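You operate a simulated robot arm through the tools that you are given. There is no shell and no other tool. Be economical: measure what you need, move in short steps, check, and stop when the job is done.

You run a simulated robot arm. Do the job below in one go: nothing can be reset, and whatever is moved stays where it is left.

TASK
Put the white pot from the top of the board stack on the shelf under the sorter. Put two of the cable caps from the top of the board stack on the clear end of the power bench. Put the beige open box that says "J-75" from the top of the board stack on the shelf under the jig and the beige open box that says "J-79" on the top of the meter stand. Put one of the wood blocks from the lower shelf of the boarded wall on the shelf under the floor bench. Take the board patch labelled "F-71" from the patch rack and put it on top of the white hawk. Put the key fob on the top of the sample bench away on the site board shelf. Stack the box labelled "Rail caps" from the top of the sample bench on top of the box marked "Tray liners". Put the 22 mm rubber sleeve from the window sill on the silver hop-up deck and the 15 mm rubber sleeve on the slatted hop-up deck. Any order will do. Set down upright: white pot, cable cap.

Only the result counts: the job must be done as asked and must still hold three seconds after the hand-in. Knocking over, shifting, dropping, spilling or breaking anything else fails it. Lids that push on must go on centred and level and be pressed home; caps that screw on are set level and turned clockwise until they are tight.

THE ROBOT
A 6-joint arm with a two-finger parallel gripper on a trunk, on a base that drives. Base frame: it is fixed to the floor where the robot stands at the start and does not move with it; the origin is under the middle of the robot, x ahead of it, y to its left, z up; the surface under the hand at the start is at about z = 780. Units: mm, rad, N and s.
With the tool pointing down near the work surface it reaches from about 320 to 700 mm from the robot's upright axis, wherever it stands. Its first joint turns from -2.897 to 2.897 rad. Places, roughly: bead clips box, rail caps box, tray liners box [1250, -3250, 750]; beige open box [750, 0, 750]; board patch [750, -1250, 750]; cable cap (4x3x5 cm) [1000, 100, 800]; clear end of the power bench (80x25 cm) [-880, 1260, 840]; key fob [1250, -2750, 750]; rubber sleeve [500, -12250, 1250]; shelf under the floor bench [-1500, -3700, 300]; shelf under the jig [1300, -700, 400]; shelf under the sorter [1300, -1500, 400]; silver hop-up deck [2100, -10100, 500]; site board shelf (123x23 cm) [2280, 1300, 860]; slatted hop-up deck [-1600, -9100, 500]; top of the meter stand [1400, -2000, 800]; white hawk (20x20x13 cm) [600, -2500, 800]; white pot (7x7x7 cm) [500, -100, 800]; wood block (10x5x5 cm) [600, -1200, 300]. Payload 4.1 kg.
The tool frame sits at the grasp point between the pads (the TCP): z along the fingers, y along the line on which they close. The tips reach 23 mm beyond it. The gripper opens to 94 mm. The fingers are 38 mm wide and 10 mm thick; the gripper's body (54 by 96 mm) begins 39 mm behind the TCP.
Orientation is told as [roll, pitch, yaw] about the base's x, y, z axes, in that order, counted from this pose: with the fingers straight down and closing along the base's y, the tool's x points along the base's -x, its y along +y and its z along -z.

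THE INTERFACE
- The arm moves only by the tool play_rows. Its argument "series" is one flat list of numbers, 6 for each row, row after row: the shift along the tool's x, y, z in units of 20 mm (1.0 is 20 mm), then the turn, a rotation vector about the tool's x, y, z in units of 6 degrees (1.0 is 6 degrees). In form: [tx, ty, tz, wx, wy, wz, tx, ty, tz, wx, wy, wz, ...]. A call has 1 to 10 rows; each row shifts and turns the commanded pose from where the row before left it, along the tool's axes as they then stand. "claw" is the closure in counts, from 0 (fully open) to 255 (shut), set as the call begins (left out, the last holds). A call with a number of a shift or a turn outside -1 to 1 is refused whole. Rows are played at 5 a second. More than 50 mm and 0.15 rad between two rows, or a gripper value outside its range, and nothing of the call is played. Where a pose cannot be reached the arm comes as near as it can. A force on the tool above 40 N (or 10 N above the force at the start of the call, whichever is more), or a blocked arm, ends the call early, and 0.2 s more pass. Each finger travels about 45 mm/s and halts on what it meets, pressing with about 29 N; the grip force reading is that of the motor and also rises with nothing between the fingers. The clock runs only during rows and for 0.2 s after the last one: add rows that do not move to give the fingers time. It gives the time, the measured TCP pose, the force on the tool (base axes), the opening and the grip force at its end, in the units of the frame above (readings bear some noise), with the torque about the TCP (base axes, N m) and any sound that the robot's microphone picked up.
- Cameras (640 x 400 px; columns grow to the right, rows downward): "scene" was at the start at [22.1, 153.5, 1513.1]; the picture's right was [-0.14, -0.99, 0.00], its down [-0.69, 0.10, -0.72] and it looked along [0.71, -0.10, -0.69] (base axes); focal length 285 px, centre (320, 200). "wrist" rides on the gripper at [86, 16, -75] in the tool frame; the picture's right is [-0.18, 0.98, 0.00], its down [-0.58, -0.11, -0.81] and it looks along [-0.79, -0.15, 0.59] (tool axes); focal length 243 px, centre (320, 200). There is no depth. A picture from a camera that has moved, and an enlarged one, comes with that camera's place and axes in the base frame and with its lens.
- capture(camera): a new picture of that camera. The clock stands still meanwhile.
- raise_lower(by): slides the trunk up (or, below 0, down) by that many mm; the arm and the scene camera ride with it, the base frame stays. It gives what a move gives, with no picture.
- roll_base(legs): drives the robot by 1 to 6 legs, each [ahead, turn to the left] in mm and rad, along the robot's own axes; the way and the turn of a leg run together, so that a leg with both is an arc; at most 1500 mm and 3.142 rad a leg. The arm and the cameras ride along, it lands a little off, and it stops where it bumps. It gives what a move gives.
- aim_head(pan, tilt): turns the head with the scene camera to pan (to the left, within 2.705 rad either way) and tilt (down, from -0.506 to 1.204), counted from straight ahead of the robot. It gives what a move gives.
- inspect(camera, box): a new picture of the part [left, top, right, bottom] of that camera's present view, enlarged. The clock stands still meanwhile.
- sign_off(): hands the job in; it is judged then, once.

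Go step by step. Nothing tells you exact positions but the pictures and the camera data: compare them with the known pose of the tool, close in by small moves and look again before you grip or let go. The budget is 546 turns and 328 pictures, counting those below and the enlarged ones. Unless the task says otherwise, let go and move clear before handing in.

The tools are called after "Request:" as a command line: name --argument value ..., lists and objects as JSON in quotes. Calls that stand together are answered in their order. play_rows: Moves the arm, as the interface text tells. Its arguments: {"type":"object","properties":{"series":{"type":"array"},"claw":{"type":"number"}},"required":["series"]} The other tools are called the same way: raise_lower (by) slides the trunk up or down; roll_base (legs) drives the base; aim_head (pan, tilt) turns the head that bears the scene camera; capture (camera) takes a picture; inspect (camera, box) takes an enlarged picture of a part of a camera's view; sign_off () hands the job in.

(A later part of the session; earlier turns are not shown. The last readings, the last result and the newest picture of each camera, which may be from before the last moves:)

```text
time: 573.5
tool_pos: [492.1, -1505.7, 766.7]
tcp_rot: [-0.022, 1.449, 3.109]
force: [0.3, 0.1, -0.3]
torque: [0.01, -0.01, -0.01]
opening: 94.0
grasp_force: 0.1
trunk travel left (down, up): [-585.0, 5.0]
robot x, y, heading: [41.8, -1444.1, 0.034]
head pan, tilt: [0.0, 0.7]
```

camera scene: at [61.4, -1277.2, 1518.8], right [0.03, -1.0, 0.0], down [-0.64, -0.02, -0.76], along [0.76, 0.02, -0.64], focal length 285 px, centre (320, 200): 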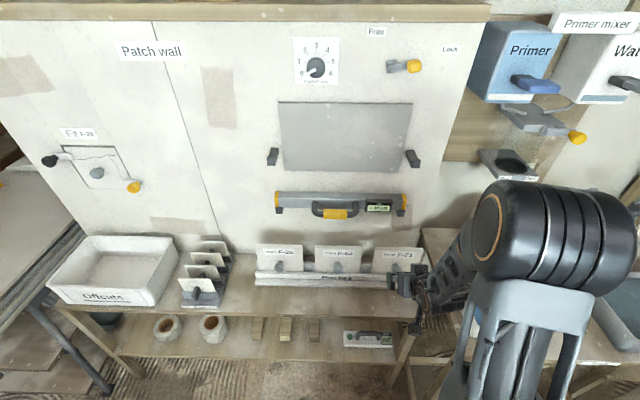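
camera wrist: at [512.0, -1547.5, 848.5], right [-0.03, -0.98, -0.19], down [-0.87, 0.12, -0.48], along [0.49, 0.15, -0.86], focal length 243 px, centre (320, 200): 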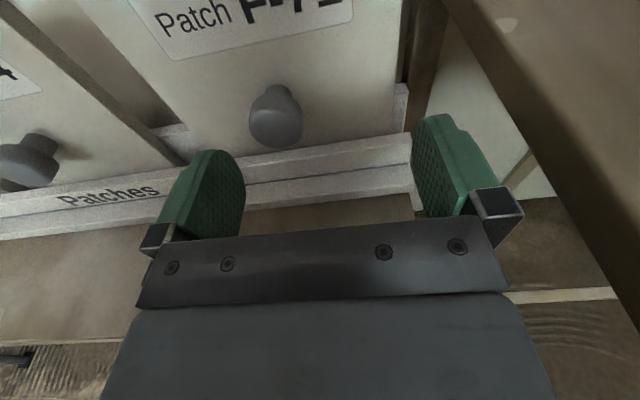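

Request:
play_rows --series '[0, 0, 0.95, -0.2, 0, 0, 0, 0, 0.95, 0, 0, 0, 0, 0, 0.95, 0, 0, 0, 0, 0, 0.95, 0, 0, 0]'

Request:
capture --camera "wrist"

```text
time: 574.5
tool_pos: [556.9, -1537.4, 755.3]
tcp_rot: [-0.002, 1.447, 3.11]
force: [-0.7, -0.4, 0.0]
torque: [-0.01, -0.01, -0.01]
opening: 94.2
grasp_force: 0.0
out of reach, approached as far as the arm can: row 1, 2, 3, 4
trunk travel left (down, up): [-585.0, 5.0]
robot x, y, heading: [39.7, -1444.2, 0.034]
head pan, tilt: [0.0, 0.7]
```

```text
195 pictures are left
camera wrist: at [494.0, -1550.8, 850.2], right [-0.05, -0.98, -0.18], down [-0.87, 0.13, -0.48], along [0.49, 0.13, -0.86], focal length 243 px, centre (320, 200)
```

wrist: 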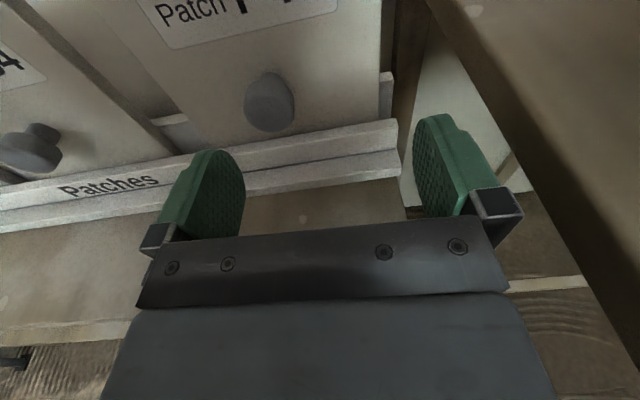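

Reaching straight ahead is the problem; the same reach with more sideways offset works. I shift the base about 75 mm to the left.

Request:
play_rows --series '[0, 0, -1, 0, 0, 0, 0, 0, -1, 0, 0, 0, 0, 0, -1, 0, 0, 0, 0, 0, -1, 0, 0, 0]'

Request:
roll_base --legs '[[-150, 0], [0, 0.5], [165, 0], [0, -0.53]]'

Request:
capture --camera "wrist"

```text
time: 575.5
tool_pos: [477.7, -1535.9, 766.4]
tcp_rot: [0.005, 1.447, 3.11]
force: [0.5, -0.4, 0.1]
torque: [0.02, 0.02, 0.0]
opening: 93.7
grasp_force: 0.0
trunk travel left (down, up): [-585.0, 5.0]
robot x, y, heading: [38.4, -1440.2, 0.034]
head pan, tilt: [0.0, 0.7]
```

```text
time: 580.8
tool_pos: [465.9, -1470.9, 766.4]
tcp_rot: [0.004, 1.447, 3.076]
force: [0.7, -0.5, -0.1]
torque: [0.0, -0.01, -0.02]
opening: 94.2
grasp_force: 0.0
trunk travel left (down, up): [-585.0, 5.0]
robot x, y, heading: [34.9, -1363.8, -0.001]
head pan, tilt: [0.0, 0.7]
```

```text
194 pictures are left
camera wrist: at [403.0, -1482.9, 861.0], right [-0.09, -0.98, -0.18], down [-0.86, 0.17, -0.48], along [0.5, 0.12, -0.86], focal length 243 px, centre (320, 200)
```

wrist: 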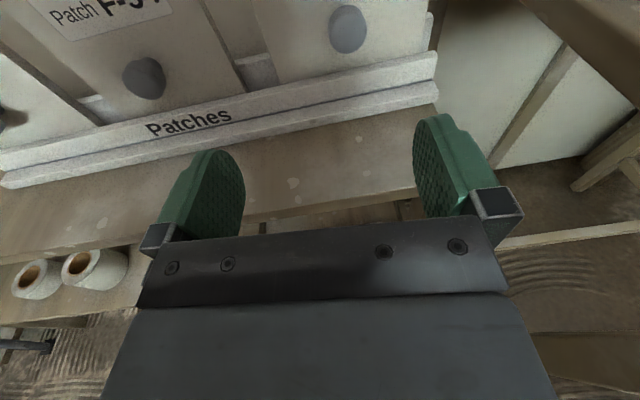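

Request:
play_rows --series '[0.02, 0.2, 0.9, 0, 0, 0, 0.02, 0.2, 0.9, 0, 0, 0, 0.02, 0.2, 0.9, 0, 0, 0, 0.02, 0.2, 0.9, 0, 0, 0, 0.02, 0.2, 0.9, 0, 0, 0, 0.02, 0.2, 0.9, 0, 0, 0]'

Request:
capture --camera "wrist"

```text
time: 582.2
tool_pos: [569.9, -1504.0, 751.7]
tcp_rot: [0.001, 1.448, 3.076]
force: [0.2, 0.2, -0.5]
torque: [0.01, 0.0, -0.03]
opening: 93.8
grasp_force: 0.1
trunk travel left (down, up): [-585.0, 5.0]
robot x, y, heading: [28.2, -1364.2, -0.002]
head pan, tilt: [0.0, 0.7]
```

```text
193 pictures are left
camera wrist: at [506.2, -1514.9, 847.5], right [-0.09, -0.98, -0.18], down [-0.86, 0.17, -0.48], along [0.5, 0.12, -0.86], focal length 243 px, centre (320, 200)
```

wrist: 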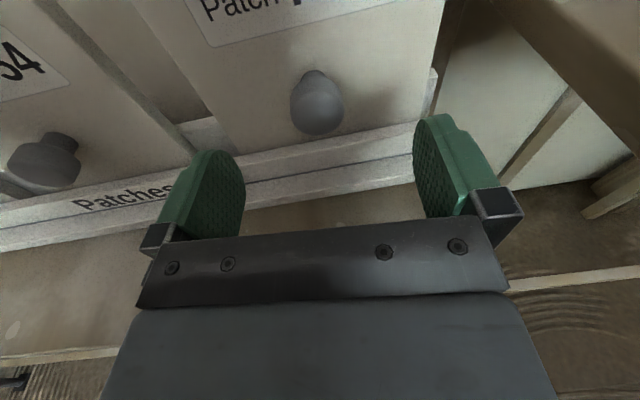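

Request:
play_rows --series '[0.03, -0.05, 0.95, 0, 0, 0, 0.03, -0.05, 0.95, 0, 0, 0, 0, 0, 0.9, 0, 0, 0]'

Request:
capture --camera "wrist"

Request:
inspect --camera "scene" --box '[300, 220, 500, 360]'

```text
time: 583.0
tool_pos: [625.7, -1504.5, 747.4]
tcp_rot: [-0.004, 1.448, 3.071]
force: [-7.6, 0.3, 4.3]
torque: [0.23, -0.26, 0.48]
opening: 93.7
grasp_force: 0.0
trunk travel left (down, up): [-585.0, 5.0]
robot x, y, heading: [32.1, -1365.2, -0.003]
head pan, tilt: [0.0, 0.7]
```

```text
192 pictures are left
camera wrist: at [562.3, -1515.9, 843.3], right [-0.09, -0.98, -0.18], down [-0.86, 0.17, -0.48], along [0.5, 0.12, -0.86], focal length 243 px, centre (320, 200)
```

wrist: 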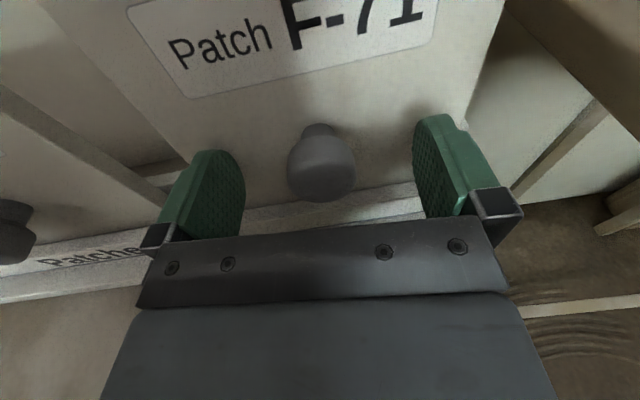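

```text
2.86 times, centred on (400, 290) of scene
camera zoom: at [56.1, -1199.7, 1628.9], right [0.0, -1.0, 0.0], down [-0.64, 0.0, -0.77], along [0.77, 0.0, -0.64], focal length 815 px, centre (91, -57)
```

zoom: 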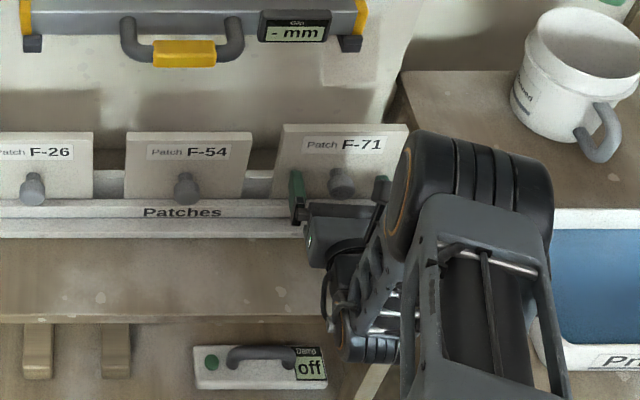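

Slight contact (7 N): probably the fingertips touch the rack lip. Back off a few mm and raise.

Request:
play_rows --series '[0, 0, -0.3, 0, 0, 0, 0.35, 0, 0, 0, 0, 0, 0, 0, 0, 0, 0, 0]'

Request:
inspect --camera "wrist" --box '[180, 80, 480, 260]'

```text
time: 583.8
tool_pos: [622.1, -1504.4, 755.6]
tcp_rot: [0.005, 1.446, 3.08]
force: [-0.2, 0.2, 0.0]
torque: [0.0, -0.03, 0.01]
opening: 93.8
grasp_force: 0.0
trunk travel left (down, up): [-585.0, 5.0]
robot x, y, heading: [35.0, -1368.8, -0.0]
head pan, tilt: [0.0, 0.7]
```

```text
2.13 times, centred on (330, 170) of wrist
camera zoom: at [558.6, -1515.6, 851.2], right [-0.09, -0.98, -0.18], down [-0.86, 0.17, -0.48], along [0.5, 0.12, -0.86], focal length 518 px, centre (299, 264)
```

zoom: 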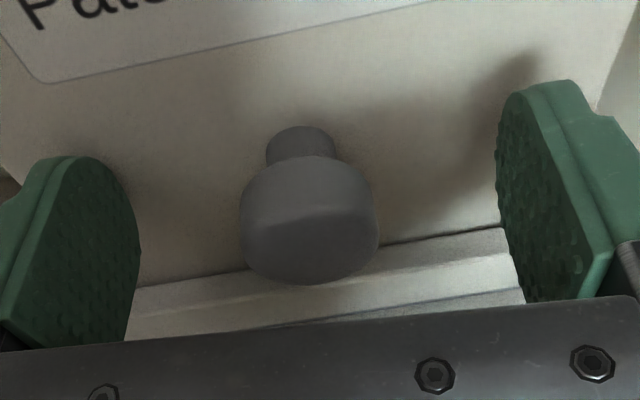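

Request:
play_rows --series '[-0.15, 0, 0, 0, 0, 0, 0, 0, 0, 0, 0, 0, 0, 0, 0, 0, 0, 0, 0, 0, 0, 0, 0, 0, 0, 0, 0, 0, 0, 0, 0, 0, 0, 0, 0, 0, 0, 0, 0, 0, 0, 0]' --claw 255

Request:
capture --camera "wrist"

```text
time: 585.4
tool_pos: [622.1, -1504.2, 752.5]
tcp_rot: [0.006, 1.446, 3.079]
force: [2.7, 0.3, 0.5]
torque: [0.01, -0.15, 0.24]
opening: 32.0
grasp_force: 29.4
trunk travel left (down, up): [-585.0, 5.0]
robot x, y, heading: [30.0, -1366.7, 0.007]
head pan, tilt: [0.0, 0.7]
```

```text
189 pictures are left
camera wrist: at [559.1, -1515.4, 848.2], right [-0.09, -0.98, -0.18], down [-0.86, 0.17, -0.48], along [0.5, 0.12, -0.86], focal length 243 px, centre (320, 200)
```

wrist: 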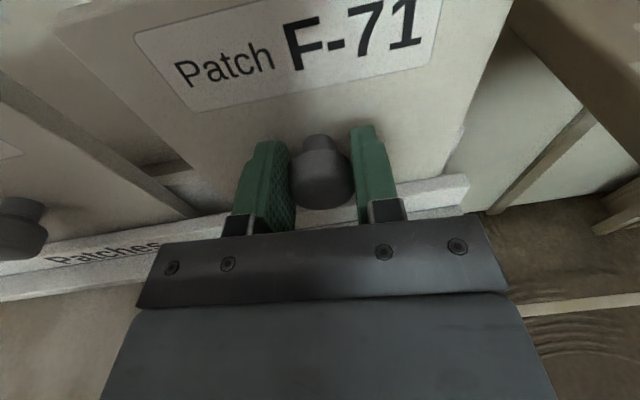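

Request:
play_rows --series '[0.5, 0, 0, 0, 0, 0, 0.8, 0, 0, 0, 0, 0, 0.8, 0, 0, 0, 0, 0, 0.8, 0, 0, 0, 0, 0]'

Request:
capture --camera "wrist"

Request:
inspect --camera "scene" --box '[300, 200, 500, 340]'

```text
time: 586.4
tool_pos: [630.1, -1505.7, 811.9]
tcp_rot: [0.002, 1.448, 3.077]
force: [0.4, -0.4, -2.7]
torque: [0.0, 0.05, -0.03]
opening: 31.6
grasp_force: 28.9
trunk travel left (down, up): [-585.0, 5.0]
robot x, y, heading: [29.4, -1367.6, -0.003]
head pan, tilt: [0.0, 0.7]
```

```text
188 pictures are left
camera wrist: at [565.9, -1517.5, 906.2], right [-0.09, -0.98, -0.18], down [-0.86, 0.17, -0.48], along [0.5, 0.11, -0.86], focal length 243 px, centre (320, 200)
```

wrist: 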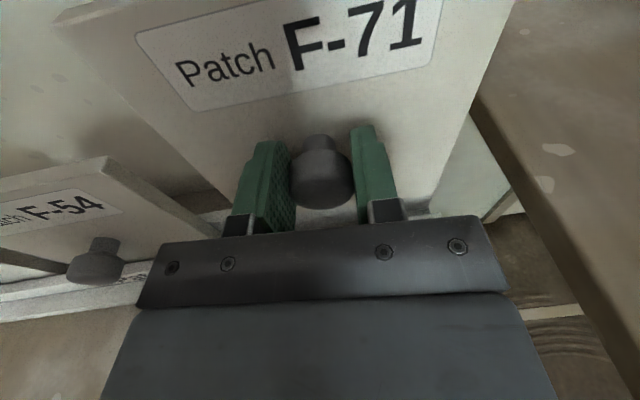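

```text
2.86 times, centred on (400, 270) of scene
camera zoom: at [58.5, -1199.9, 1628.8], right [0.0, -1.0, 0.0], down [-0.64, 0.0, -0.76], along [0.76, 0.0, -0.64], focal length 815 px, centre (91, 0)
```

zoom: 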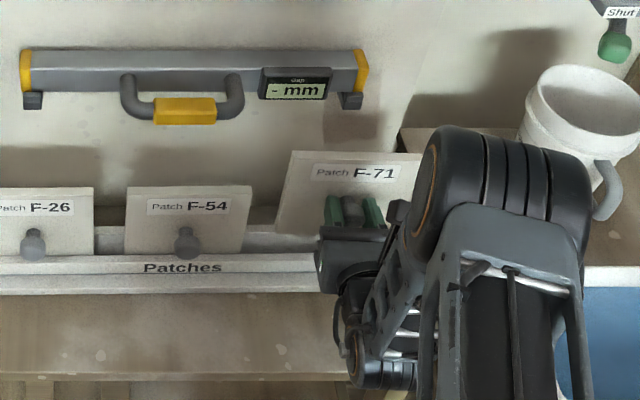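

Patch F-71 is out of the rack. Raise a bit more and pull back, then drive toward the hawk and look.

Request:
play_rows --series '[1, 0, -0.3, 0, 0, 0, 1, 0, -0.5, 0, 0, 0, 0.5, 0, -1, 0, 0, 0, 0.2, 0, -1, 0, 0, 0, 0.2, 0, -1, 0, 0, 0, 0.2, 0, -1, 0, 0, 0, 0.2, 0, -1, 0, 0, 0, 0.2, 0, -1, 0, 0, 0]'

Request:
aim_head --pan -1.0 --tilt 0.6

Request:
capture --camera "scene"

```text
time: 588.2
tool_pos: [503.3, -1495.7, 898.1]
tcp_rot: [0.002, 1.446, 3.076]
force: [-0.1, -1.2, -2.0]
torque: [0.0, 0.06, 0.02]
opening: 31.4
grasp_force: 28.8
trunk travel left (down, up): [-585.0, 5.0]
robot x, y, heading: [35.0, -1366.4, 0.002]
head pan, tilt: [0.0, 0.7]
```

```text
time: 589.5
tool_pos: [503.0, -1496.0, 897.4]
tcp_rot: [0.002, 1.448, 3.078]
force: [0.1, 0.3, -2.9]
torque: [0.01, 0.07, 0.01]
opening: 31.6
grasp_force: 29.1
trunk travel left (down, up): [-585.0, 5.0]
robot x, y, heading: [34.3, -1366.4, 0.001]
head pan, tilt: [-1.0, 0.6]
```

```text
186 pictures are left
camera scene: at [21.3, -1274.2, 1637.4], right [-0.84, -0.54, 0.0], down [-0.31, 0.48, -0.82], along [0.45, -0.69, -0.57], focal length 285 px, centre (320, 200)
```

scene: 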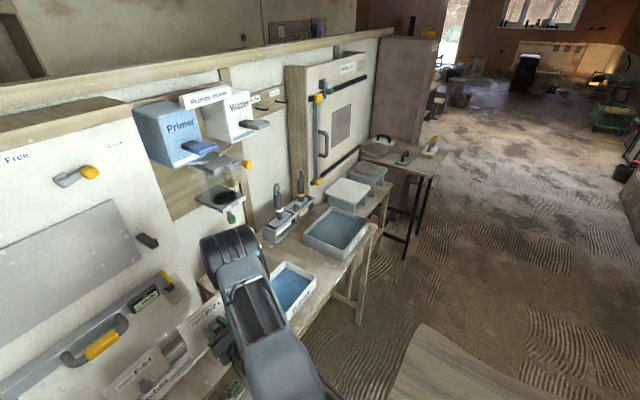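

Request:
inspect --camera "scene" --box '[250, 120, 470, 270]'

```text
2.67 times, centred on (360, 195) of scene
camera zoom: at [21.3, -1274.2, 1637.4], right [-0.84, -0.54, 0.0], down [-0.31, 0.48, -0.82], along [0.45, -0.69, -0.57], focal length 761 px, centre (213, 213)
```

zoom: 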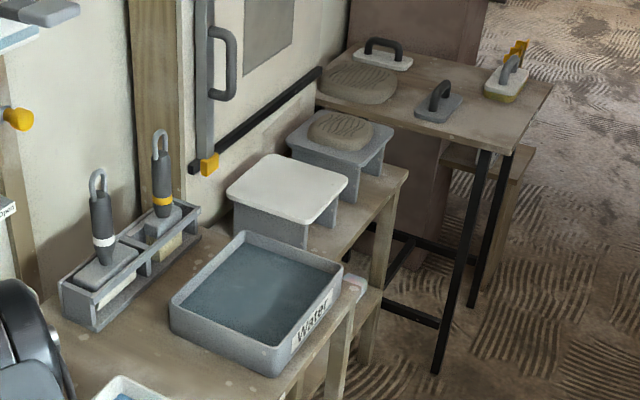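

The white hawk is the white square top on a grey stand near (600,-2450). Drive down to face it.

Request:
roll_base --legs '[[-100, 0], [0, -1.57], [1030, 0], [0, 1.57]]'

Request:
aim_head --pan 0.0 --tilt 0.6

Request:
capture --camera "scene"

```text
time: 603.2
tool_pos: [350.1, -2518.4, 897.7]
tcp_rot: [0.004, 1.448, 3.042]
force: [-0.3, 0.3, -2.3]
torque: [0.01, 0.07, -0.01]
opening: 31.1
grasp_force: 28.9
trunk travel left (down, up): [-585.0, 5.0]
robot x, y, heading: [-114.6, -2372.9, -0.039]
head pan, tilt: [-1.0, 0.6]
```

```text
time: 604.5
tool_pos: [351.5, -2516.9, 897.3]
tcp_rot: [0.003, 1.448, 3.04]
force: [0.5, 0.3, -3.5]
torque: [0.02, 0.09, -0.01]
opening: 31.3
grasp_force: 29.7
trunk travel left (down, up): [-585.0, 5.0]
robot x, y, heading: [-114.3, -2370.3, -0.04]
head pan, tilt: [0.0, 0.6]
```

```text
184 pictures are left
camera scene: at [-78.6, -2205.7, 1637.4], right [-0.04, -1.0, 0.0], down [-0.56, 0.02, -0.82], along [0.82, -0.03, -0.57], focal length 285 px, centre (320, 200)
```

scene: 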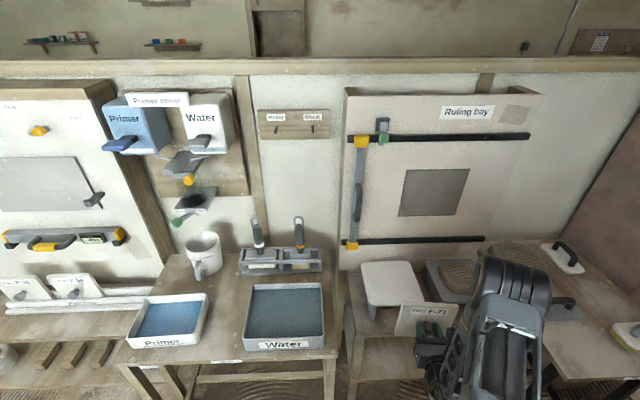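

Hawk top centre is about (622,-2505,757). Rotate the tool to vertical so the plate becomes horizontal.

Request:
play_rows --series '[0, 0, 0, 0, -1, 0, 0, 0, 0, 0, -1, 0, 0, 0, 0, 0, -1, 0, 0, 0, 0, 0, -1, 0, 0, 0, 0, 0, -1, 0, 0, 0, 0, 0, -1, 0, 0, 0, 0, 0, -1, 0, 0, 0, 0, 0, -1, 0]'

Request:
play_rows --series '[0, 0, 0, 0, -1, 0, 0, 0, 0, 0, -1, 0, 0, 0, 0, 0, -1, 0, 0, 0, 0, 0, -1, 0, 0, 0, 0, 0, -1, 0, 0, 0, 0, 0, -0.8, 0]'

Request:
capture --camera "wrist"

Request:
capture --camera "scene"

```text
time: 606.3
tool_pos: [350.8, -2517.7, 895.6]
tcp_rot: [0.001, 0.607, 3.038]
force: [1.0, 0.3, -2.8]
torque: [-0.04, 0.04, 0.03]
opening: 31.3
grasp_force: 29.2
trunk travel left (down, up): [-585.0, 5.0]
robot x, y, heading: [-112.1, -2367.8, -0.044]
head pan, tilt: [0.0, 0.6]
```

```text
time: 607.7
tool_pos: [352.8, -2511.2, 896.3]
tcp_rot: [-0.033, 0.133, 3.045]
force: [-1.1, -0.3, -2.4]
torque: [0.02, -0.01, 0.01]
opening: 31.4
grasp_force: 29.5
out of reach, approached as far as the arm can: row 3, 4, 5
trunk travel left (down, up): [-585.0, 5.0]
robot x, y, heading: [-115.9, -2370.6, -0.038]
head pan, tilt: [0.0, 0.6]
```

```text
183 pictures are left
camera wrist: at [427.9, -2536.7, 981.7], right [-0.27, -0.96, -0.06], down [-0.67, 0.15, 0.73], along [-0.69, 0.24, -0.69], focal length 243 px, centre (320, 200)
```

wrist: 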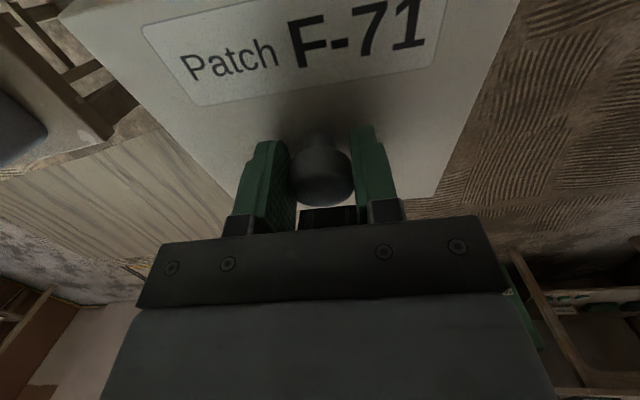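

```text
182 pictures are left
camera scene: at [-78.3, -2205.7, 1637.4], right [-0.04, -1.0, 0.0], down [-0.56, 0.02, -0.82], along [0.82, -0.03, -0.57], focal length 285 px, centre (320, 200)
```

scene: 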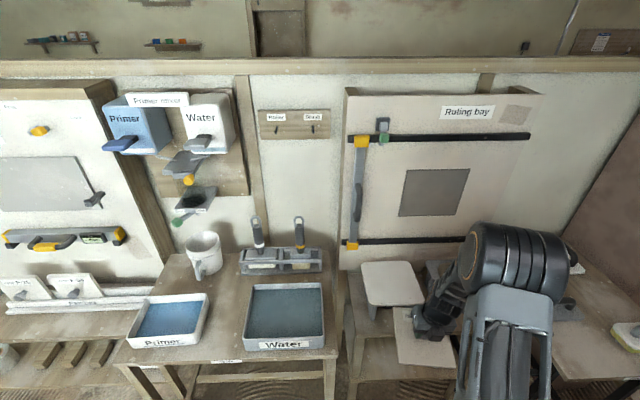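

Request:
roll_base --legs '[[110, 0]]'

Request:
play_rows --series '[0.9, 0, 0, 0, 0, 0, 0.9, 0, 0, 0, 0, 0, 0.9, 0, 0, 0, 0, 0, 0.9, 0, 0, 0, 0, 0, 0.9, 0, 0, 0, 0, 0, 0, 0, 0, -0.15, -0.65, 0, 0, 0, 0, -0.15, -0.62, 0]'

Request:
capture --camera "scene"

```text
time: 608.9
tool_pos: [463.4, -2514.7, 896.2]
tcp_rot: [-0.034, 0.133, 3.045]
force: [0.3, -0.1, -1.9]
torque: [-0.01, -0.01, 0.0]
opening: 31.5
grasp_force: 28.2
trunk travel left (down, up): [-585.0, 5.0]
robot x, y, heading: [-8.9, -2374.6, -0.032]
head pan, tilt: [0.0, 0.6]
```

```text
time: 610.5
tool_pos: [551.7, -2523.7, 908.7]
tcp_rot: [-0.002, -0.001, 3.047]
force: [0.2, 0.0, -2.3]
torque: [0.0, 0.0, 0.0]
opening: 31.3
grasp_force: 29.0
trunk travel left (down, up): [-585.0, 5.0]
robot x, y, heading: [-1.4, -2375.4, -0.032]
head pan, tilt: [0.0, 0.6]
```

```text
181 pictures are left
camera scene: at [30.4, -2209.7, 1637.4], right [-0.04, -1.0, 0.0], down [-0.56, 0.02, -0.82], along [0.82, -0.03, -0.57], focal length 285 px, centre (320, 200)
```

scene: 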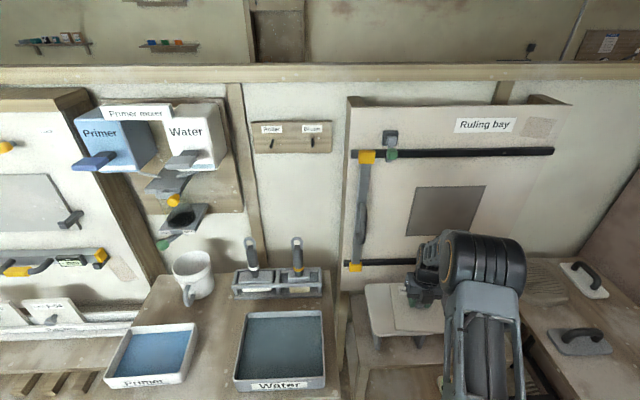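

Request:
inspect --camera "scene" --box '[340, 240, 480, 360]'

Request:
capture --camera "wrist"

```text
3.33 times, centred on (410, 300) of scene
camera zoom: at [30.4, -2209.7, 1637.4], right [-0.04, -1.0, 0.0], down [-0.56, 0.02, -0.82], along [0.82, -0.03, -0.57], focal length 951 px, centre (20, -133)
```

zoom: 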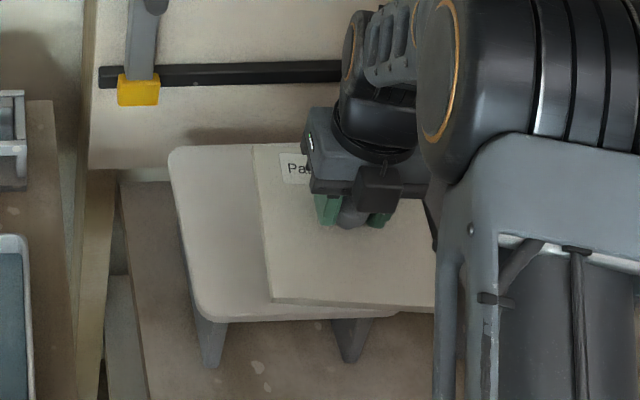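

```text
179 pictures are left
camera wrist: at [637.2, -2548.4, 983.5], right [-0.28, -0.96, 0.0], down [-0.57, 0.16, 0.81], along [-0.78, 0.22, -0.59], focal length 243 px, centre (320, 200)
```

wrist: 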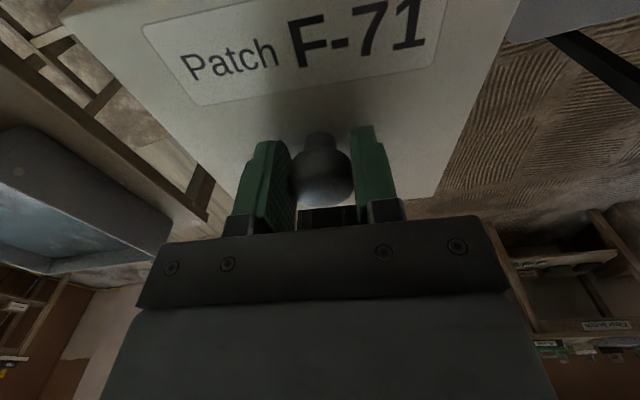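

TCP coincides with the plate centre. Move it over the hawk centre (631,-2504).

Request:
play_rows --series '[0.96, -0.34, 0, 0, 0, 0, 0.96, -0.34, 0, 0, 0, 0, 0.96, -0.34, 0, 0, 0, 0, 0.96, -0.34, 0, 0, 0, 0, 0, 0, 0.9, 0, 0, 0, 0, 0, 0.9, 0, 0, 0]'

Request:
inspect --camera "scene" --box '[340, 240, 480, 360]'

```text
time: 611.9
tool_pos: [630.1, -2505.4, 871.8]
tcp_rot: [-0.002, 0.002, 3.049]
force: [-0.3, -0.6, -2.2]
torque: [0.01, -0.01, 0.03]
opening: 31.6
grasp_force: 29.5
trunk travel left (down, up): [-585.0, 5.0]
robot x, y, heading: [-1.4, -2374.7, -0.038]
head pan, tilt: [0.0, 0.6]
```

```text
3.33 times, centred on (410, 300) of scene
camera zoom: at [30.5, -2209.8, 1637.4], right [-0.04, -1.0, 0.0], down [-0.56, 0.02, -0.82], along [0.82, -0.03, -0.57], focal length 951 px, centre (20, -133)
```

zoom: 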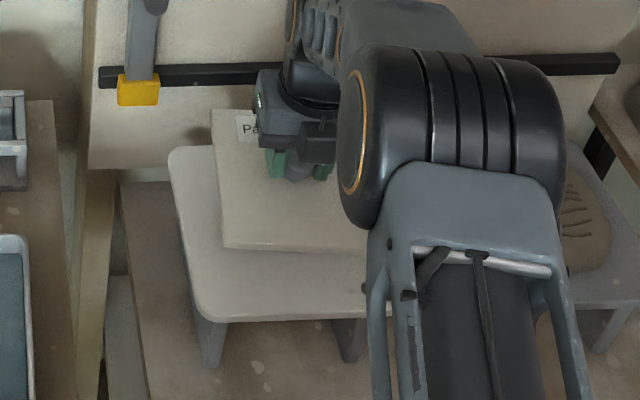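

Request:
play_rows --series '[-0.6, 0, 0, 0, 0, 0, 0, 0, 0.9, 0, 0, 0, 0, 0, 0.9, 0, 0, 0, 0, 0, 0.9, 0, 0, 0]'

Request:
inspect --camera "scene" --box '[340, 240, 480, 360]'

Request:
capture --camera "wrist"

```text
time: 612.9
tool_pos: [618.7, -2501.1, 822.2]
tcp_rot: [-0.001, 0.005, 3.049]
force: [0.9, 2.7, 11.9]
torque: [-0.14, 0.83, -0.03]
opening: 31.6
grasp_force: 29.1
trunk travel left (down, up): [-585.0, 5.0]
robot x, y, heading: [-4.2, -2374.5, -0.035]
head pan, tilt: [0.0, 0.6]
```

```text
3.33 times, centred on (410, 300) of scene
camera zoom: at [29.1, -2209.2, 1637.7], right [-0.04, -1.0, 0.0], down [-0.56, 0.02, -0.83], along [0.82, -0.03, -0.56], focal length 951 px, centre (20, -133)
```

zoom: 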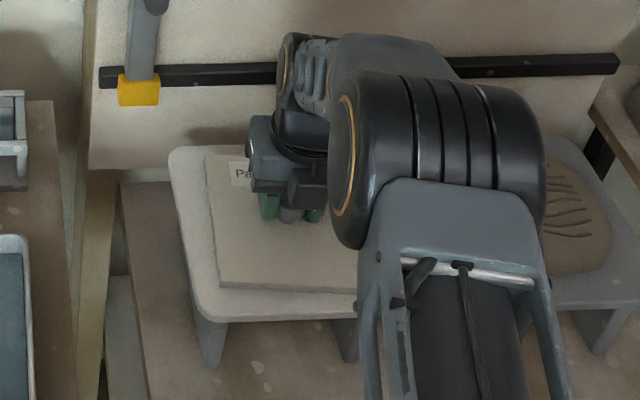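

```text
176 pictures are left
camera wrist: at [703.5, -2525.2, 897.7], right [-0.27, -0.96, 0.0], down [-0.57, 0.16, 0.8], along [-0.77, 0.22, -0.59], focal length 243 px, centre (320, 200)
```

wrist: 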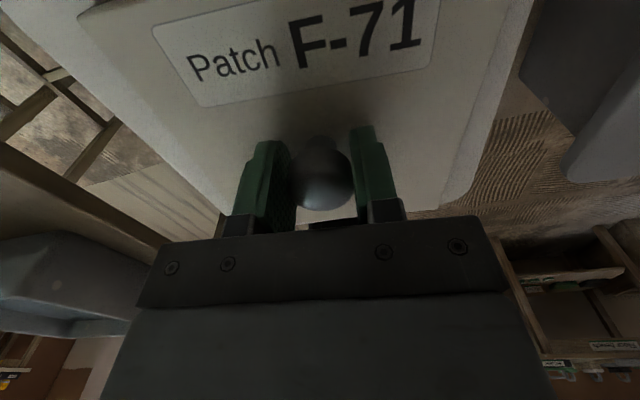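

Contact, near edge first. Rotate slightly to level the plate.

Request:
play_rows --series '[0, 0, -0.1, 0, -0.4, 0, 0, 0, 0.1, 0, 0, 0, 0, 0, 0, 0, 0, 0]'

```text
time: 613.6
tool_pos: [617.3, -2502.0, 822.6]
tcp_rot: [-0.004, -0.039, 3.05]
force: [1.0, 3.3, 20.3]
torque: [-0.09, 0.48, 0.01]
opening: 31.4
grasp_force: 29.0
trunk travel left (down, up): [-585.0, 5.0]
robot x, y, heading: [-7.1, -2372.3, -0.032]
head pan, tilt: [0.0, 0.6]
```

Request:
play_rows --series '[0, 0, 0, 0, -0.15, 0, 0, 0, 0, 0, 0, 0]'

Request:
play_rows --series '[0, 0, -0.03, 0, 0, 0, 0, 0, 0, 0, 0, 0, 0, 0, 0, 0, 0, 0]' --claw 110

Request:
play_rows --series '[0, 0, -0.5, 0, 0, 0, 0, 0, -1, 0, 0, 0, 0, 0, -1, 0, 0, 0, 0, 0, -1, 0, 0, 0, 0, 0, -1, 0, 0, 0]'

Request:
capture --camera "wrist"

Request:
inspect --camera "scene" --box '[340, 240, 480, 360]'

```text
time: 614.2
tool_pos: [618.2, -2502.4, 821.2]
tcp_rot: [-0.005, -0.055, 3.053]
force: [1.1, 3.9, 19.5]
torque: [-0.21, -0.36, -0.01]
opening: 31.6
grasp_force: 28.9
trunk travel left (down, up): [-585.0, 5.0]
robot x, y, heading: [-3.1, -2373.7, -0.037]
head pan, tilt: [0.0, 0.6]
```

```text
time: 615.0
tool_pos: [616.4, -2503.4, 820.2]
tcp_rot: [-0.007, -0.059, 3.052]
force: [-1.7, 2.3, 5.0]
torque: [-0.09, -0.03, -0.02]
opening: 52.4
grasp_force: 0.1
trunk travel left (down, up): [-585.0, 5.0]
robot x, y, heading: [-3.7, -2374.7, -0.035]
head pan, tilt: [0.0, 0.6]
```

```text
time: 616.2
tool_pos: [622.5, -2504.1, 908.5]
tcp_rot: [-0.006, -0.056, 3.053]
force: [0.4, -0.5, 0.2]
torque: [-0.02, 0.01, 0.02]
opening: 53.5
grasp_force: 0.1
trunk travel left (down, up): [-585.0, 5.0]
robot x, y, heading: [-7.6, -2375.4, -0.036]
head pan, tilt: [0.0, 0.6]
```

```text
175 pictures are left
camera wrist: at [712.0, -2528.1, 977.9], right [-0.27, -0.96, 0.0], down [-0.52, 0.15, 0.84], along [-0.81, 0.22, -0.55], focal length 243 px, centre (320, 200)
```

wrist: 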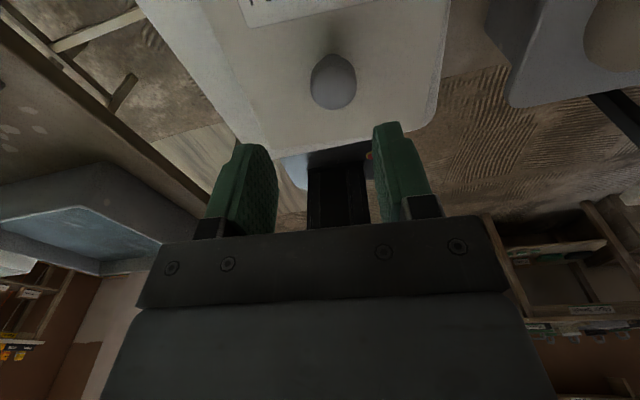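

```text
3.33 times, centred on (410, 300) of scene
camera zoom: at [30.0, -2209.6, 1637.4], right [-0.04, -1.0, 0.0], down [-0.56, 0.02, -0.83], along [0.82, -0.03, -0.56], focal length 951 px, centre (20, -133)
```

zoom: 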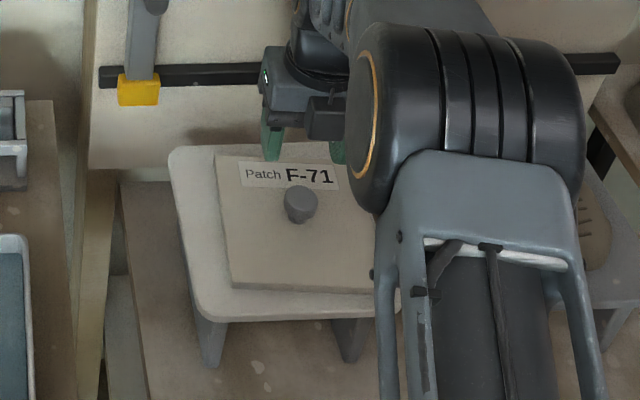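

F-71 lies on the white hawk. Next the wood block: retract and drive back to the lower shelf of the boarded wall.

Request:
play_rows --series '[-1, 0, -0.5, 0, 0, 0, -1, 0, -0.5, 0, 0, 0, -1, 0, -0.5, 0, 0, 0, -1, 0, -0.5, 0, 0, 0, -1, 0, 0, 0, 0, 0, -1, 0, 0, 0, 0, 0, -1, 0, 0, 0, 0, 0, -1, 0, 0, 0, 0, 0]' --claw 0

Request:
roll_base --legs '[[-130, 0], [0, 1.605], [1250, 0], [0, -1.57]]'

Request:
raise_lower --by -350

Request:
aim_head --pan -0.1 --tilt 0.6

Request:
capture --camera "scene"

```text
time: 618.0
tool_pos: [464.8, -2488.6, 959.5]
tcp_rot: [-0.003, -0.055, 3.046]
force: [-0.1, 0.1, 0.4]
torque: [-0.04, 0.02, -0.02]
opening: 94.0
grasp_force: 0.0
trunk travel left (down, up): [-585.0, 5.0]
robot x, y, heading: [-8.2, -2374.2, -0.039]
head pan, tilt: [0.0, 0.6]
```

```text
time: 632.9
tool_pos: [313.2, -1188.7, 958.8]
tcp_rot: [-0.002, -0.057, -3.128]
force: [0.4, 0.1, 0.3]
torque: [0.01, 0.03, 0.01]
opening: 94.0
grasp_force: 0.0
trunk travel left (down, up): [-585.0, 5.0]
robot x, y, heading: [-166.1, -1127.2, 0.07]
head pan, tilt: [0.0, 0.6]
```

```text
time: 636.3
tool_pos: [313.1, -1187.3, 608.9]
tcp_rot: [-0.002, -0.059, -3.128]
force: [-0.1, 0.0, 1.1]
torque: [-0.02, -0.02, -0.01]
opening: 94.2
grasp_force: 0.2
trunk travel left (down, up): [-235.0, 355.0]
robot x, y, heading: [-166.3, -1125.5, 0.069]
head pan, tilt: [0.0, 0.6]
```

```text
time: 637.0
tool_pos: [313.8, -1189.1, 609.3]
tcp_rot: [-0.002, -0.057, -3.127]
force: [-0.6, -0.5, -0.2]
torque: [0.02, -0.01, 0.02]
opening: 93.7
grasp_force: 0.1
trunk travel left (down, up): [-235.0, 355.0]
robot x, y, heading: [-167.7, -1126.2, 0.073]
head pan, tilt: [-0.099, 0.6]
```

```text
173 pictures are left
camera scene: at [-149.4, -967.0, 1287.4], right [-0.03, -1.0, 0.0], down [-0.56, 0.02, -0.83], along [0.82, -0.02, -0.56], focal length 285 px, centre (320, 200)
```

scene: 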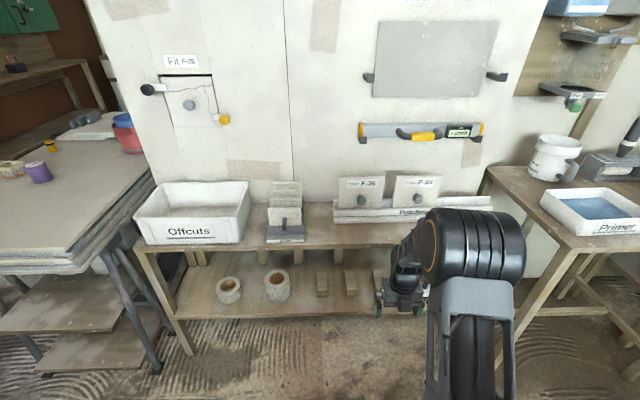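

Request:
inspect --camera "scene" --box '[280, 230, 420, 330]'

Request:
capture --camera "wrist"

```text
4.00 times, centred on (350, 280) of scene
camera zoom: at [-149.4, -967.0, 1287.4], right [-0.03, -1.0, 0.0], down [-0.56, 0.02, -0.83], along [0.82, -0.02, -0.56], focal length 1142 px, centre (200, -120)
```

zoom: 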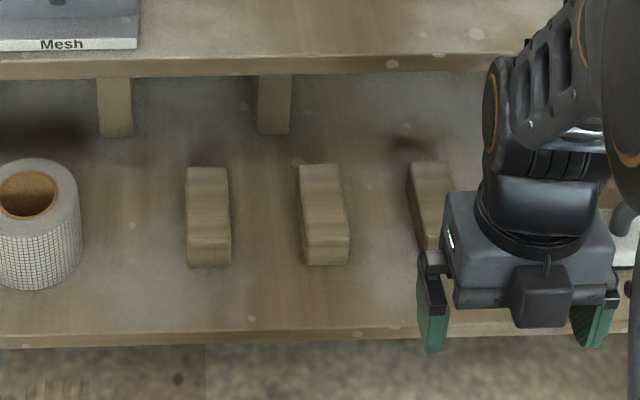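

```text
171 pictures are left
camera wrist: at [405.2, -1202.8, 678.6], right [-0.17, -0.99, 0.01], down [-0.54, 0.1, 0.84], along [-0.83, 0.14, -0.55], focal length 243 px, centre (320, 200)
```

wrist: 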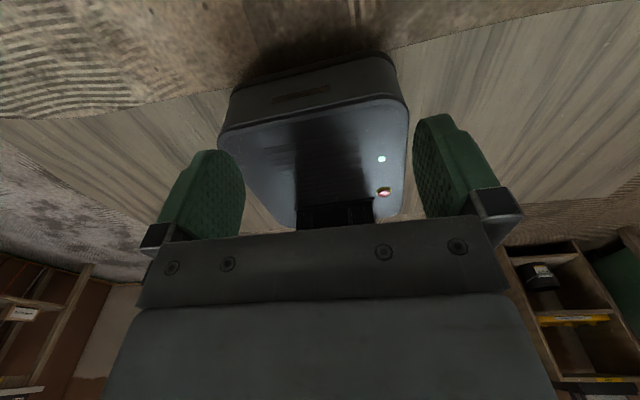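

Blocks lie on the lower shelf (top z≈318, front x≈610). I'll take the third (y≈-1228). Tilt the tool forward and lower the trunk.

Request:
play_rows --series '[0, 0, 0, 0, 0.9, 0, 0, 0, 0, 0, 0.9, 0, 0, 0, 0, 0, 0.9, 0, 0, 0, 0, 0, 0.9, 0, 0, 0, 0, 0, 0.9, 0, 0, 0, 0, 0, 0.9, 0, 0, 0, 0, 0, 0.9, 0, 0, 0, 0, 0, 0.9, 0, 0, 0, 0, 0, 0.9, 0]'

Request:
raise_lower --by -210

Request:
roll_base --legs '[[0, -0.07], [150, 0]]'

Request:
capture --camera "wrist"

Request:
capture --camera "scene"

```text
time: 639.0
tool_pos: [313.1, -1184.1, 608.3]
tcp_rot: [-0.051, 0.658, -3.142]
force: [0.2, 0.0, 0.0]
torque: [0.0, 0.01, 0.03]
opening: 94.4
grasp_force: 0.1
out of reach, approached as far as the arm can: row 6, 7
trunk travel left (down, up): [-235.0, 355.0]
robot x, y, heading: [-168.3, -1125.5, 0.072]
head pan, tilt: [-0.099, 0.6]
```

```text
time: 641.2
tool_pos: [313.3, -1183.2, 396.7]
tcp_rot: [-0.051, 0.658, -3.142]
force: [-0.8, 0.0, -0.5]
torque: [-0.02, 0.02, 0.01]
opening: 94.0
grasp_force: 0.1
trunk travel left (down, up): [-25.0, 565.0]
robot x, y, heading: [-165.3, -1124.4, 0.071]
head pan, tilt: [-0.099, 0.6]
```

```text
time: 643.0
tool_pos: [459.1, -1213.1, 398.6]
tcp_rot: [-0.05, 0.656, 3.075]
force: [0.2, 0.6, 0.0]
torque: [-0.01, 0.04, 0.02]
opening: 94.1
grasp_force: 0.0
trunk travel left (down, up): [-25.0, 565.0]
robot x, y, heading: [-17.9, -1124.5, 0.011]
head pan, tilt: [-0.099, 0.6]
```

```text
170 pictures are left
camera wrist: at [481.4, -1235.5, 509.5], right [-0.18, -0.97, -0.15], down [-0.95, 0.13, 0.29], along [-0.26, 0.2, -0.95], focal length 243 px, centre (320, 200)
```

wrist: 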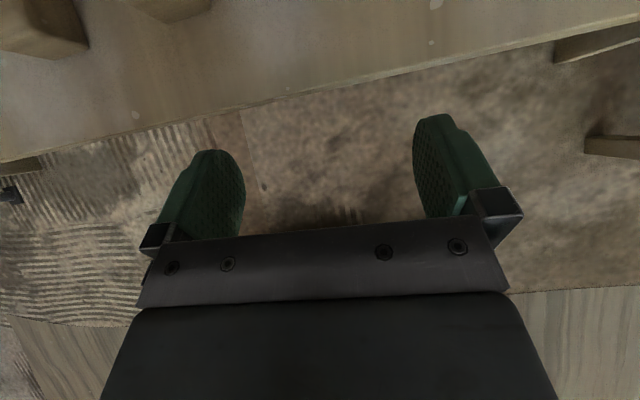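

```text
169 pictures are left
camera scene: at [10.7, -968.1, 1077.4], right [-0.09, -1.0, 0.0], down [-0.56, 0.05, -0.83], along [0.82, -0.08, -0.56], focal length 285 px, centre (320, 200)
```

scene: 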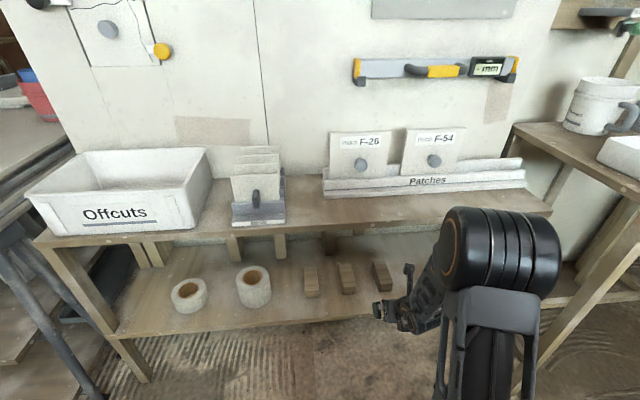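

Request:
roll_base --legs '[[70, 0]]'

Request:
play_rows --series '[0.4, 0.1, 0.31, -0.24, 0, 0, 0.4, 0.1, 0.31, -0.24, 0, 0]'

Request:
capture --camera "wrist"

```text
time: 644.1
tool_pos: [530.5, -1215.7, 397.3]
tcp_rot: [-0.049, 0.656, 3.074]
force: [0.6, 0.1, 0.1]
torque: [0.03, -0.03, 0.0]
opening: 93.9
grasp_force: 0.1
trunk travel left (down, up): [-25.0, 565.0]
robot x, y, heading: [49.4, -1123.2, 0.004]
head pan, tilt: [-0.099, 0.6]
```

```text
time: 644.7
tool_pos: [549.2, -1220.3, 398.3]
tcp_rot: [-0.001, 0.657, 3.073]
force: [0.6, 0.8, 0.3]
torque: [0.0, -0.02, 0.02]
opening: 93.8
grasp_force: 0.1
trunk travel left (down, up): [-25.0, 565.0]
robot x, y, heading: [53.4, -1126.7, 0.005]
head pan, tilt: [-0.099, 0.6]
```

```text
168 pictures are left
camera wrist: at [572.3, -1237.0, 509.8], right [-0.21, -0.97, -0.11], down [-0.94, 0.17, 0.28], along [-0.26, 0.17, -0.95], focal length 243 px, centre (320, 200)
```

wrist: 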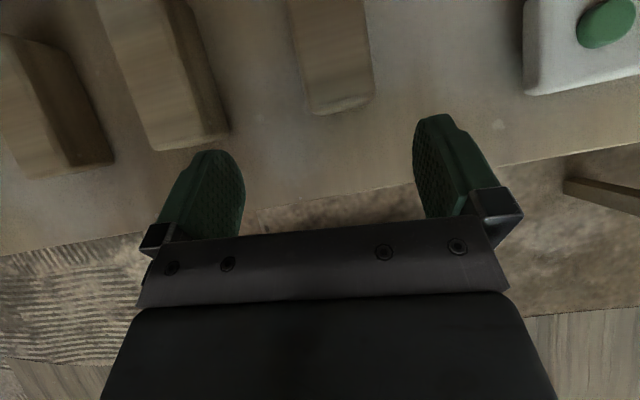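

Request:
play_rows --series '[0, 0.1, 1, 0, 0, 0, 0, 0.1, 1, 0, 0, 0, 0, 0.1, 1, 0, 0, 0, 0, 0.1, 1, 0, 0, 0]'

Request:
capture --camera "wrist"

```text
time: 645.7
tool_pos: [599.2, -1232.9, 335.4]
tcp_rot: [-0.001, 0.655, 3.075]
force: [0.0, 0.6, 0.4]
torque: [0.01, -0.05, -0.02]
opening: 94.0
grasp_force: 0.0
trunk travel left (down, up): [-25.0, 565.0]
robot x, y, heading: [52.7, -1126.6, 0.006]
head pan, tilt: [-0.099, 0.6]
```

```text
167 pictures are left
camera wrist: at [620.7, -1248.5, 447.1], right [-0.21, -0.97, -0.11], down [-0.94, 0.17, 0.28], along [-0.26, 0.17, -0.95], focal length 243 px, centre (320, 200)
```

wrist: 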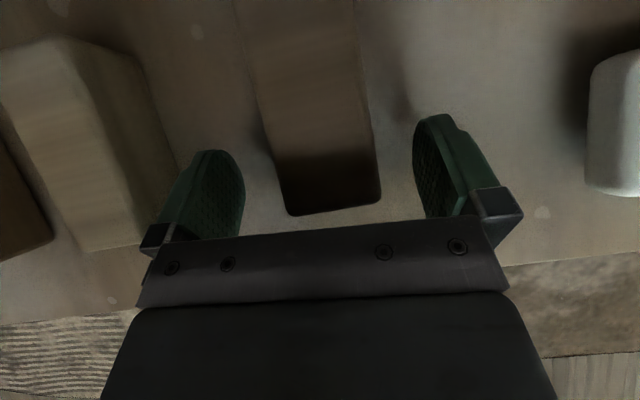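

Request:
play_rows --series '[0, 0, 0.8, 0, 0, 0, 0, 0, 0.8, 0, 0, 0]'

Request:
play_rows --series '[0, 0, 0, 0, 0, 0, 0, 0, 0, 0, 0, 0, 0, 0, 0, 0, 0, 0, 0, 0, 0, 0, 0, 0, 0, 0, 0, 0, 0, 0]' --claw 255

Request:
play_rows --series '[0.6, 0, -0.6, 0, 0, 0, 0.6, 0, -0.6, 0, 0, 0]'

Request:
capture --camera "wrist"

```text
time: 646.1
tool_pos: [603.8, -1231.4, 330.0]
tcp_rot: [-0.001, 0.655, 3.074]
force: [-15.2, 2.6, 24.1]
torque: [0.94, 0.41, 0.55]
opening: 93.8
grasp_force: 0.0
trunk travel left (down, up): [-25.0, 565.0]
robot x, y, heading: [51.1, -1126.4, 0.004]
head pan, tilt: [-0.099, 0.6]
stopped in row 1: the force on the tool passed its limit at 80 N (the readings are from after the stop); the commanded pose is now the measured one
```

```text
time: 646.5
tool_pos: [605.3, -1226.2, 329.8]
tcp_rot: [0.0, 0.661, 3.082]
force: [1.1, 2.0, 2.4]
torque: [-0.09, 0.13, -0.1]
opening: 60.4
grasp_force: 5.2
trunk travel left (down, up): [-25.0, 565.0]
robot x, y, heading: [56.6, -1124.8, -0.0]
head pan, tilt: [-0.099, 0.6]
stopped in row 2: the force on the tool passed its limit at 58 N (the readings are from after the stop); the commanded pose is now the measured one
```

```text
time: 647.1
tool_pos: [608.8, -1227.4, 362.7]
tcp_rot: [0.001, 0.656, 3.077]
force: [-0.8, -0.1, -1.4]
torque: [0.04, 0.03, 0.0]
opening: 44.6
grasp_force: 29.1
trunk travel left (down, up): [-25.0, 565.0]
robot x, y, heading: [57.0, -1123.0, 0.009]
head pan, tilt: [-0.099, 0.6]
```

```text
166 pictures are left
camera wrist: at [631.3, -1245.3, 474.7], right [-0.21, -0.97, -0.11], down [-0.94, 0.17, 0.28], along [-0.26, 0.17, -0.95], focal length 243 px, centre (320, 200)
```

wrist: 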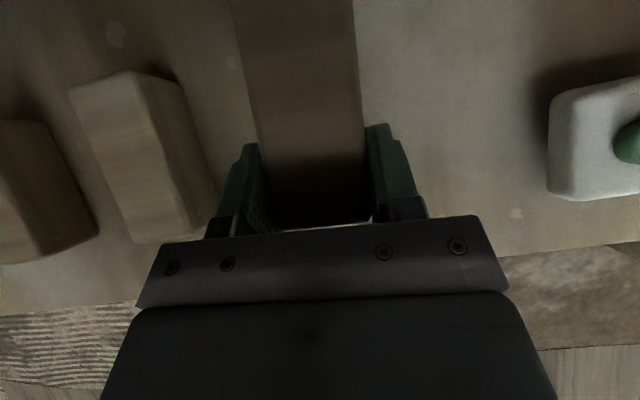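

The shelf was higher than estimated (z≈300), but the block is now gripped and lifted. Withdraw.

Request:
play_rows --series '[-0.5, 0, -0.6, 0, 0, 0, -0.5, 0, -0.6, 0, 0, 0, -0.5, 0, -0.7, 0, 0, 0, -0.5, 0, -0.7, 0, 0, 0]'

Request:
roll_base --legs '[[-220, 0]]'

Request:
capture --camera "scene"

Request:
inspect --camera "wrist" --box '[180, 0, 460, 240]'

```text
time: 648.1
tool_pos: [545.4, -1226.4, 377.7]
tcp_rot: [0.001, 0.657, 3.079]
force: [0.8, 0.9, -1.1]
torque: [0.01, 0.04, -0.04]
opening: 44.6
grasp_force: 29.2
trunk travel left (down, up): [-25.0, 565.0]
robot x, y, heading: [54.0, -1125.2, 0.006]
head pan, tilt: [-0.099, 0.6]
```

```text
time: 649.8
tool_pos: [325.5, -1226.7, 377.8]
tcp_rot: [0.002, 0.656, 3.082]
force: [-0.4, -0.2, -0.4]
torque: [-0.02, 0.05, 0.01]
opening: 44.6
grasp_force: 28.6
trunk travel left (down, up): [-25.0, 565.0]
robot x, y, heading: [-166.9, -1124.5, 0.007]
head pan, tilt: [-0.099, 0.6]
```

```text
165 pictures are left
camera scene: at [-138.3, -969.1, 1077.4], right [-0.09, -1.0, 0.0], down [-0.56, 0.05, -0.83], along [0.82, -0.08, -0.56], focal length 285 px, centre (320, 200)
```

scene: 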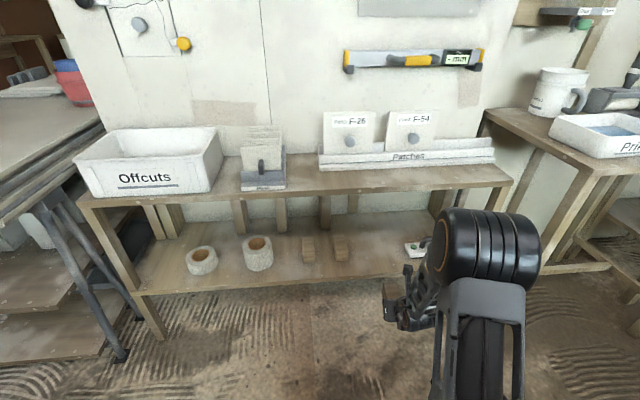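

```text
1.67 times, centred on (320, 120) of wrist
camera zoom: at [347.3, -1241.6, 489.9], right [-0.2, -0.97, -0.11], down [-0.94, 0.17, 0.28], along [-0.26, 0.16, -0.95], focal length 404 px, centre (320, 333)
```

zoom: 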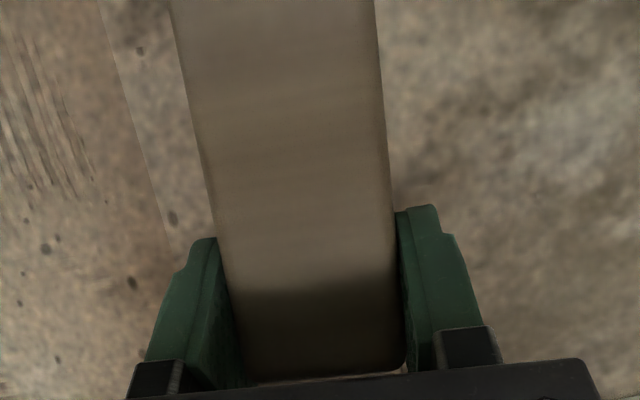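

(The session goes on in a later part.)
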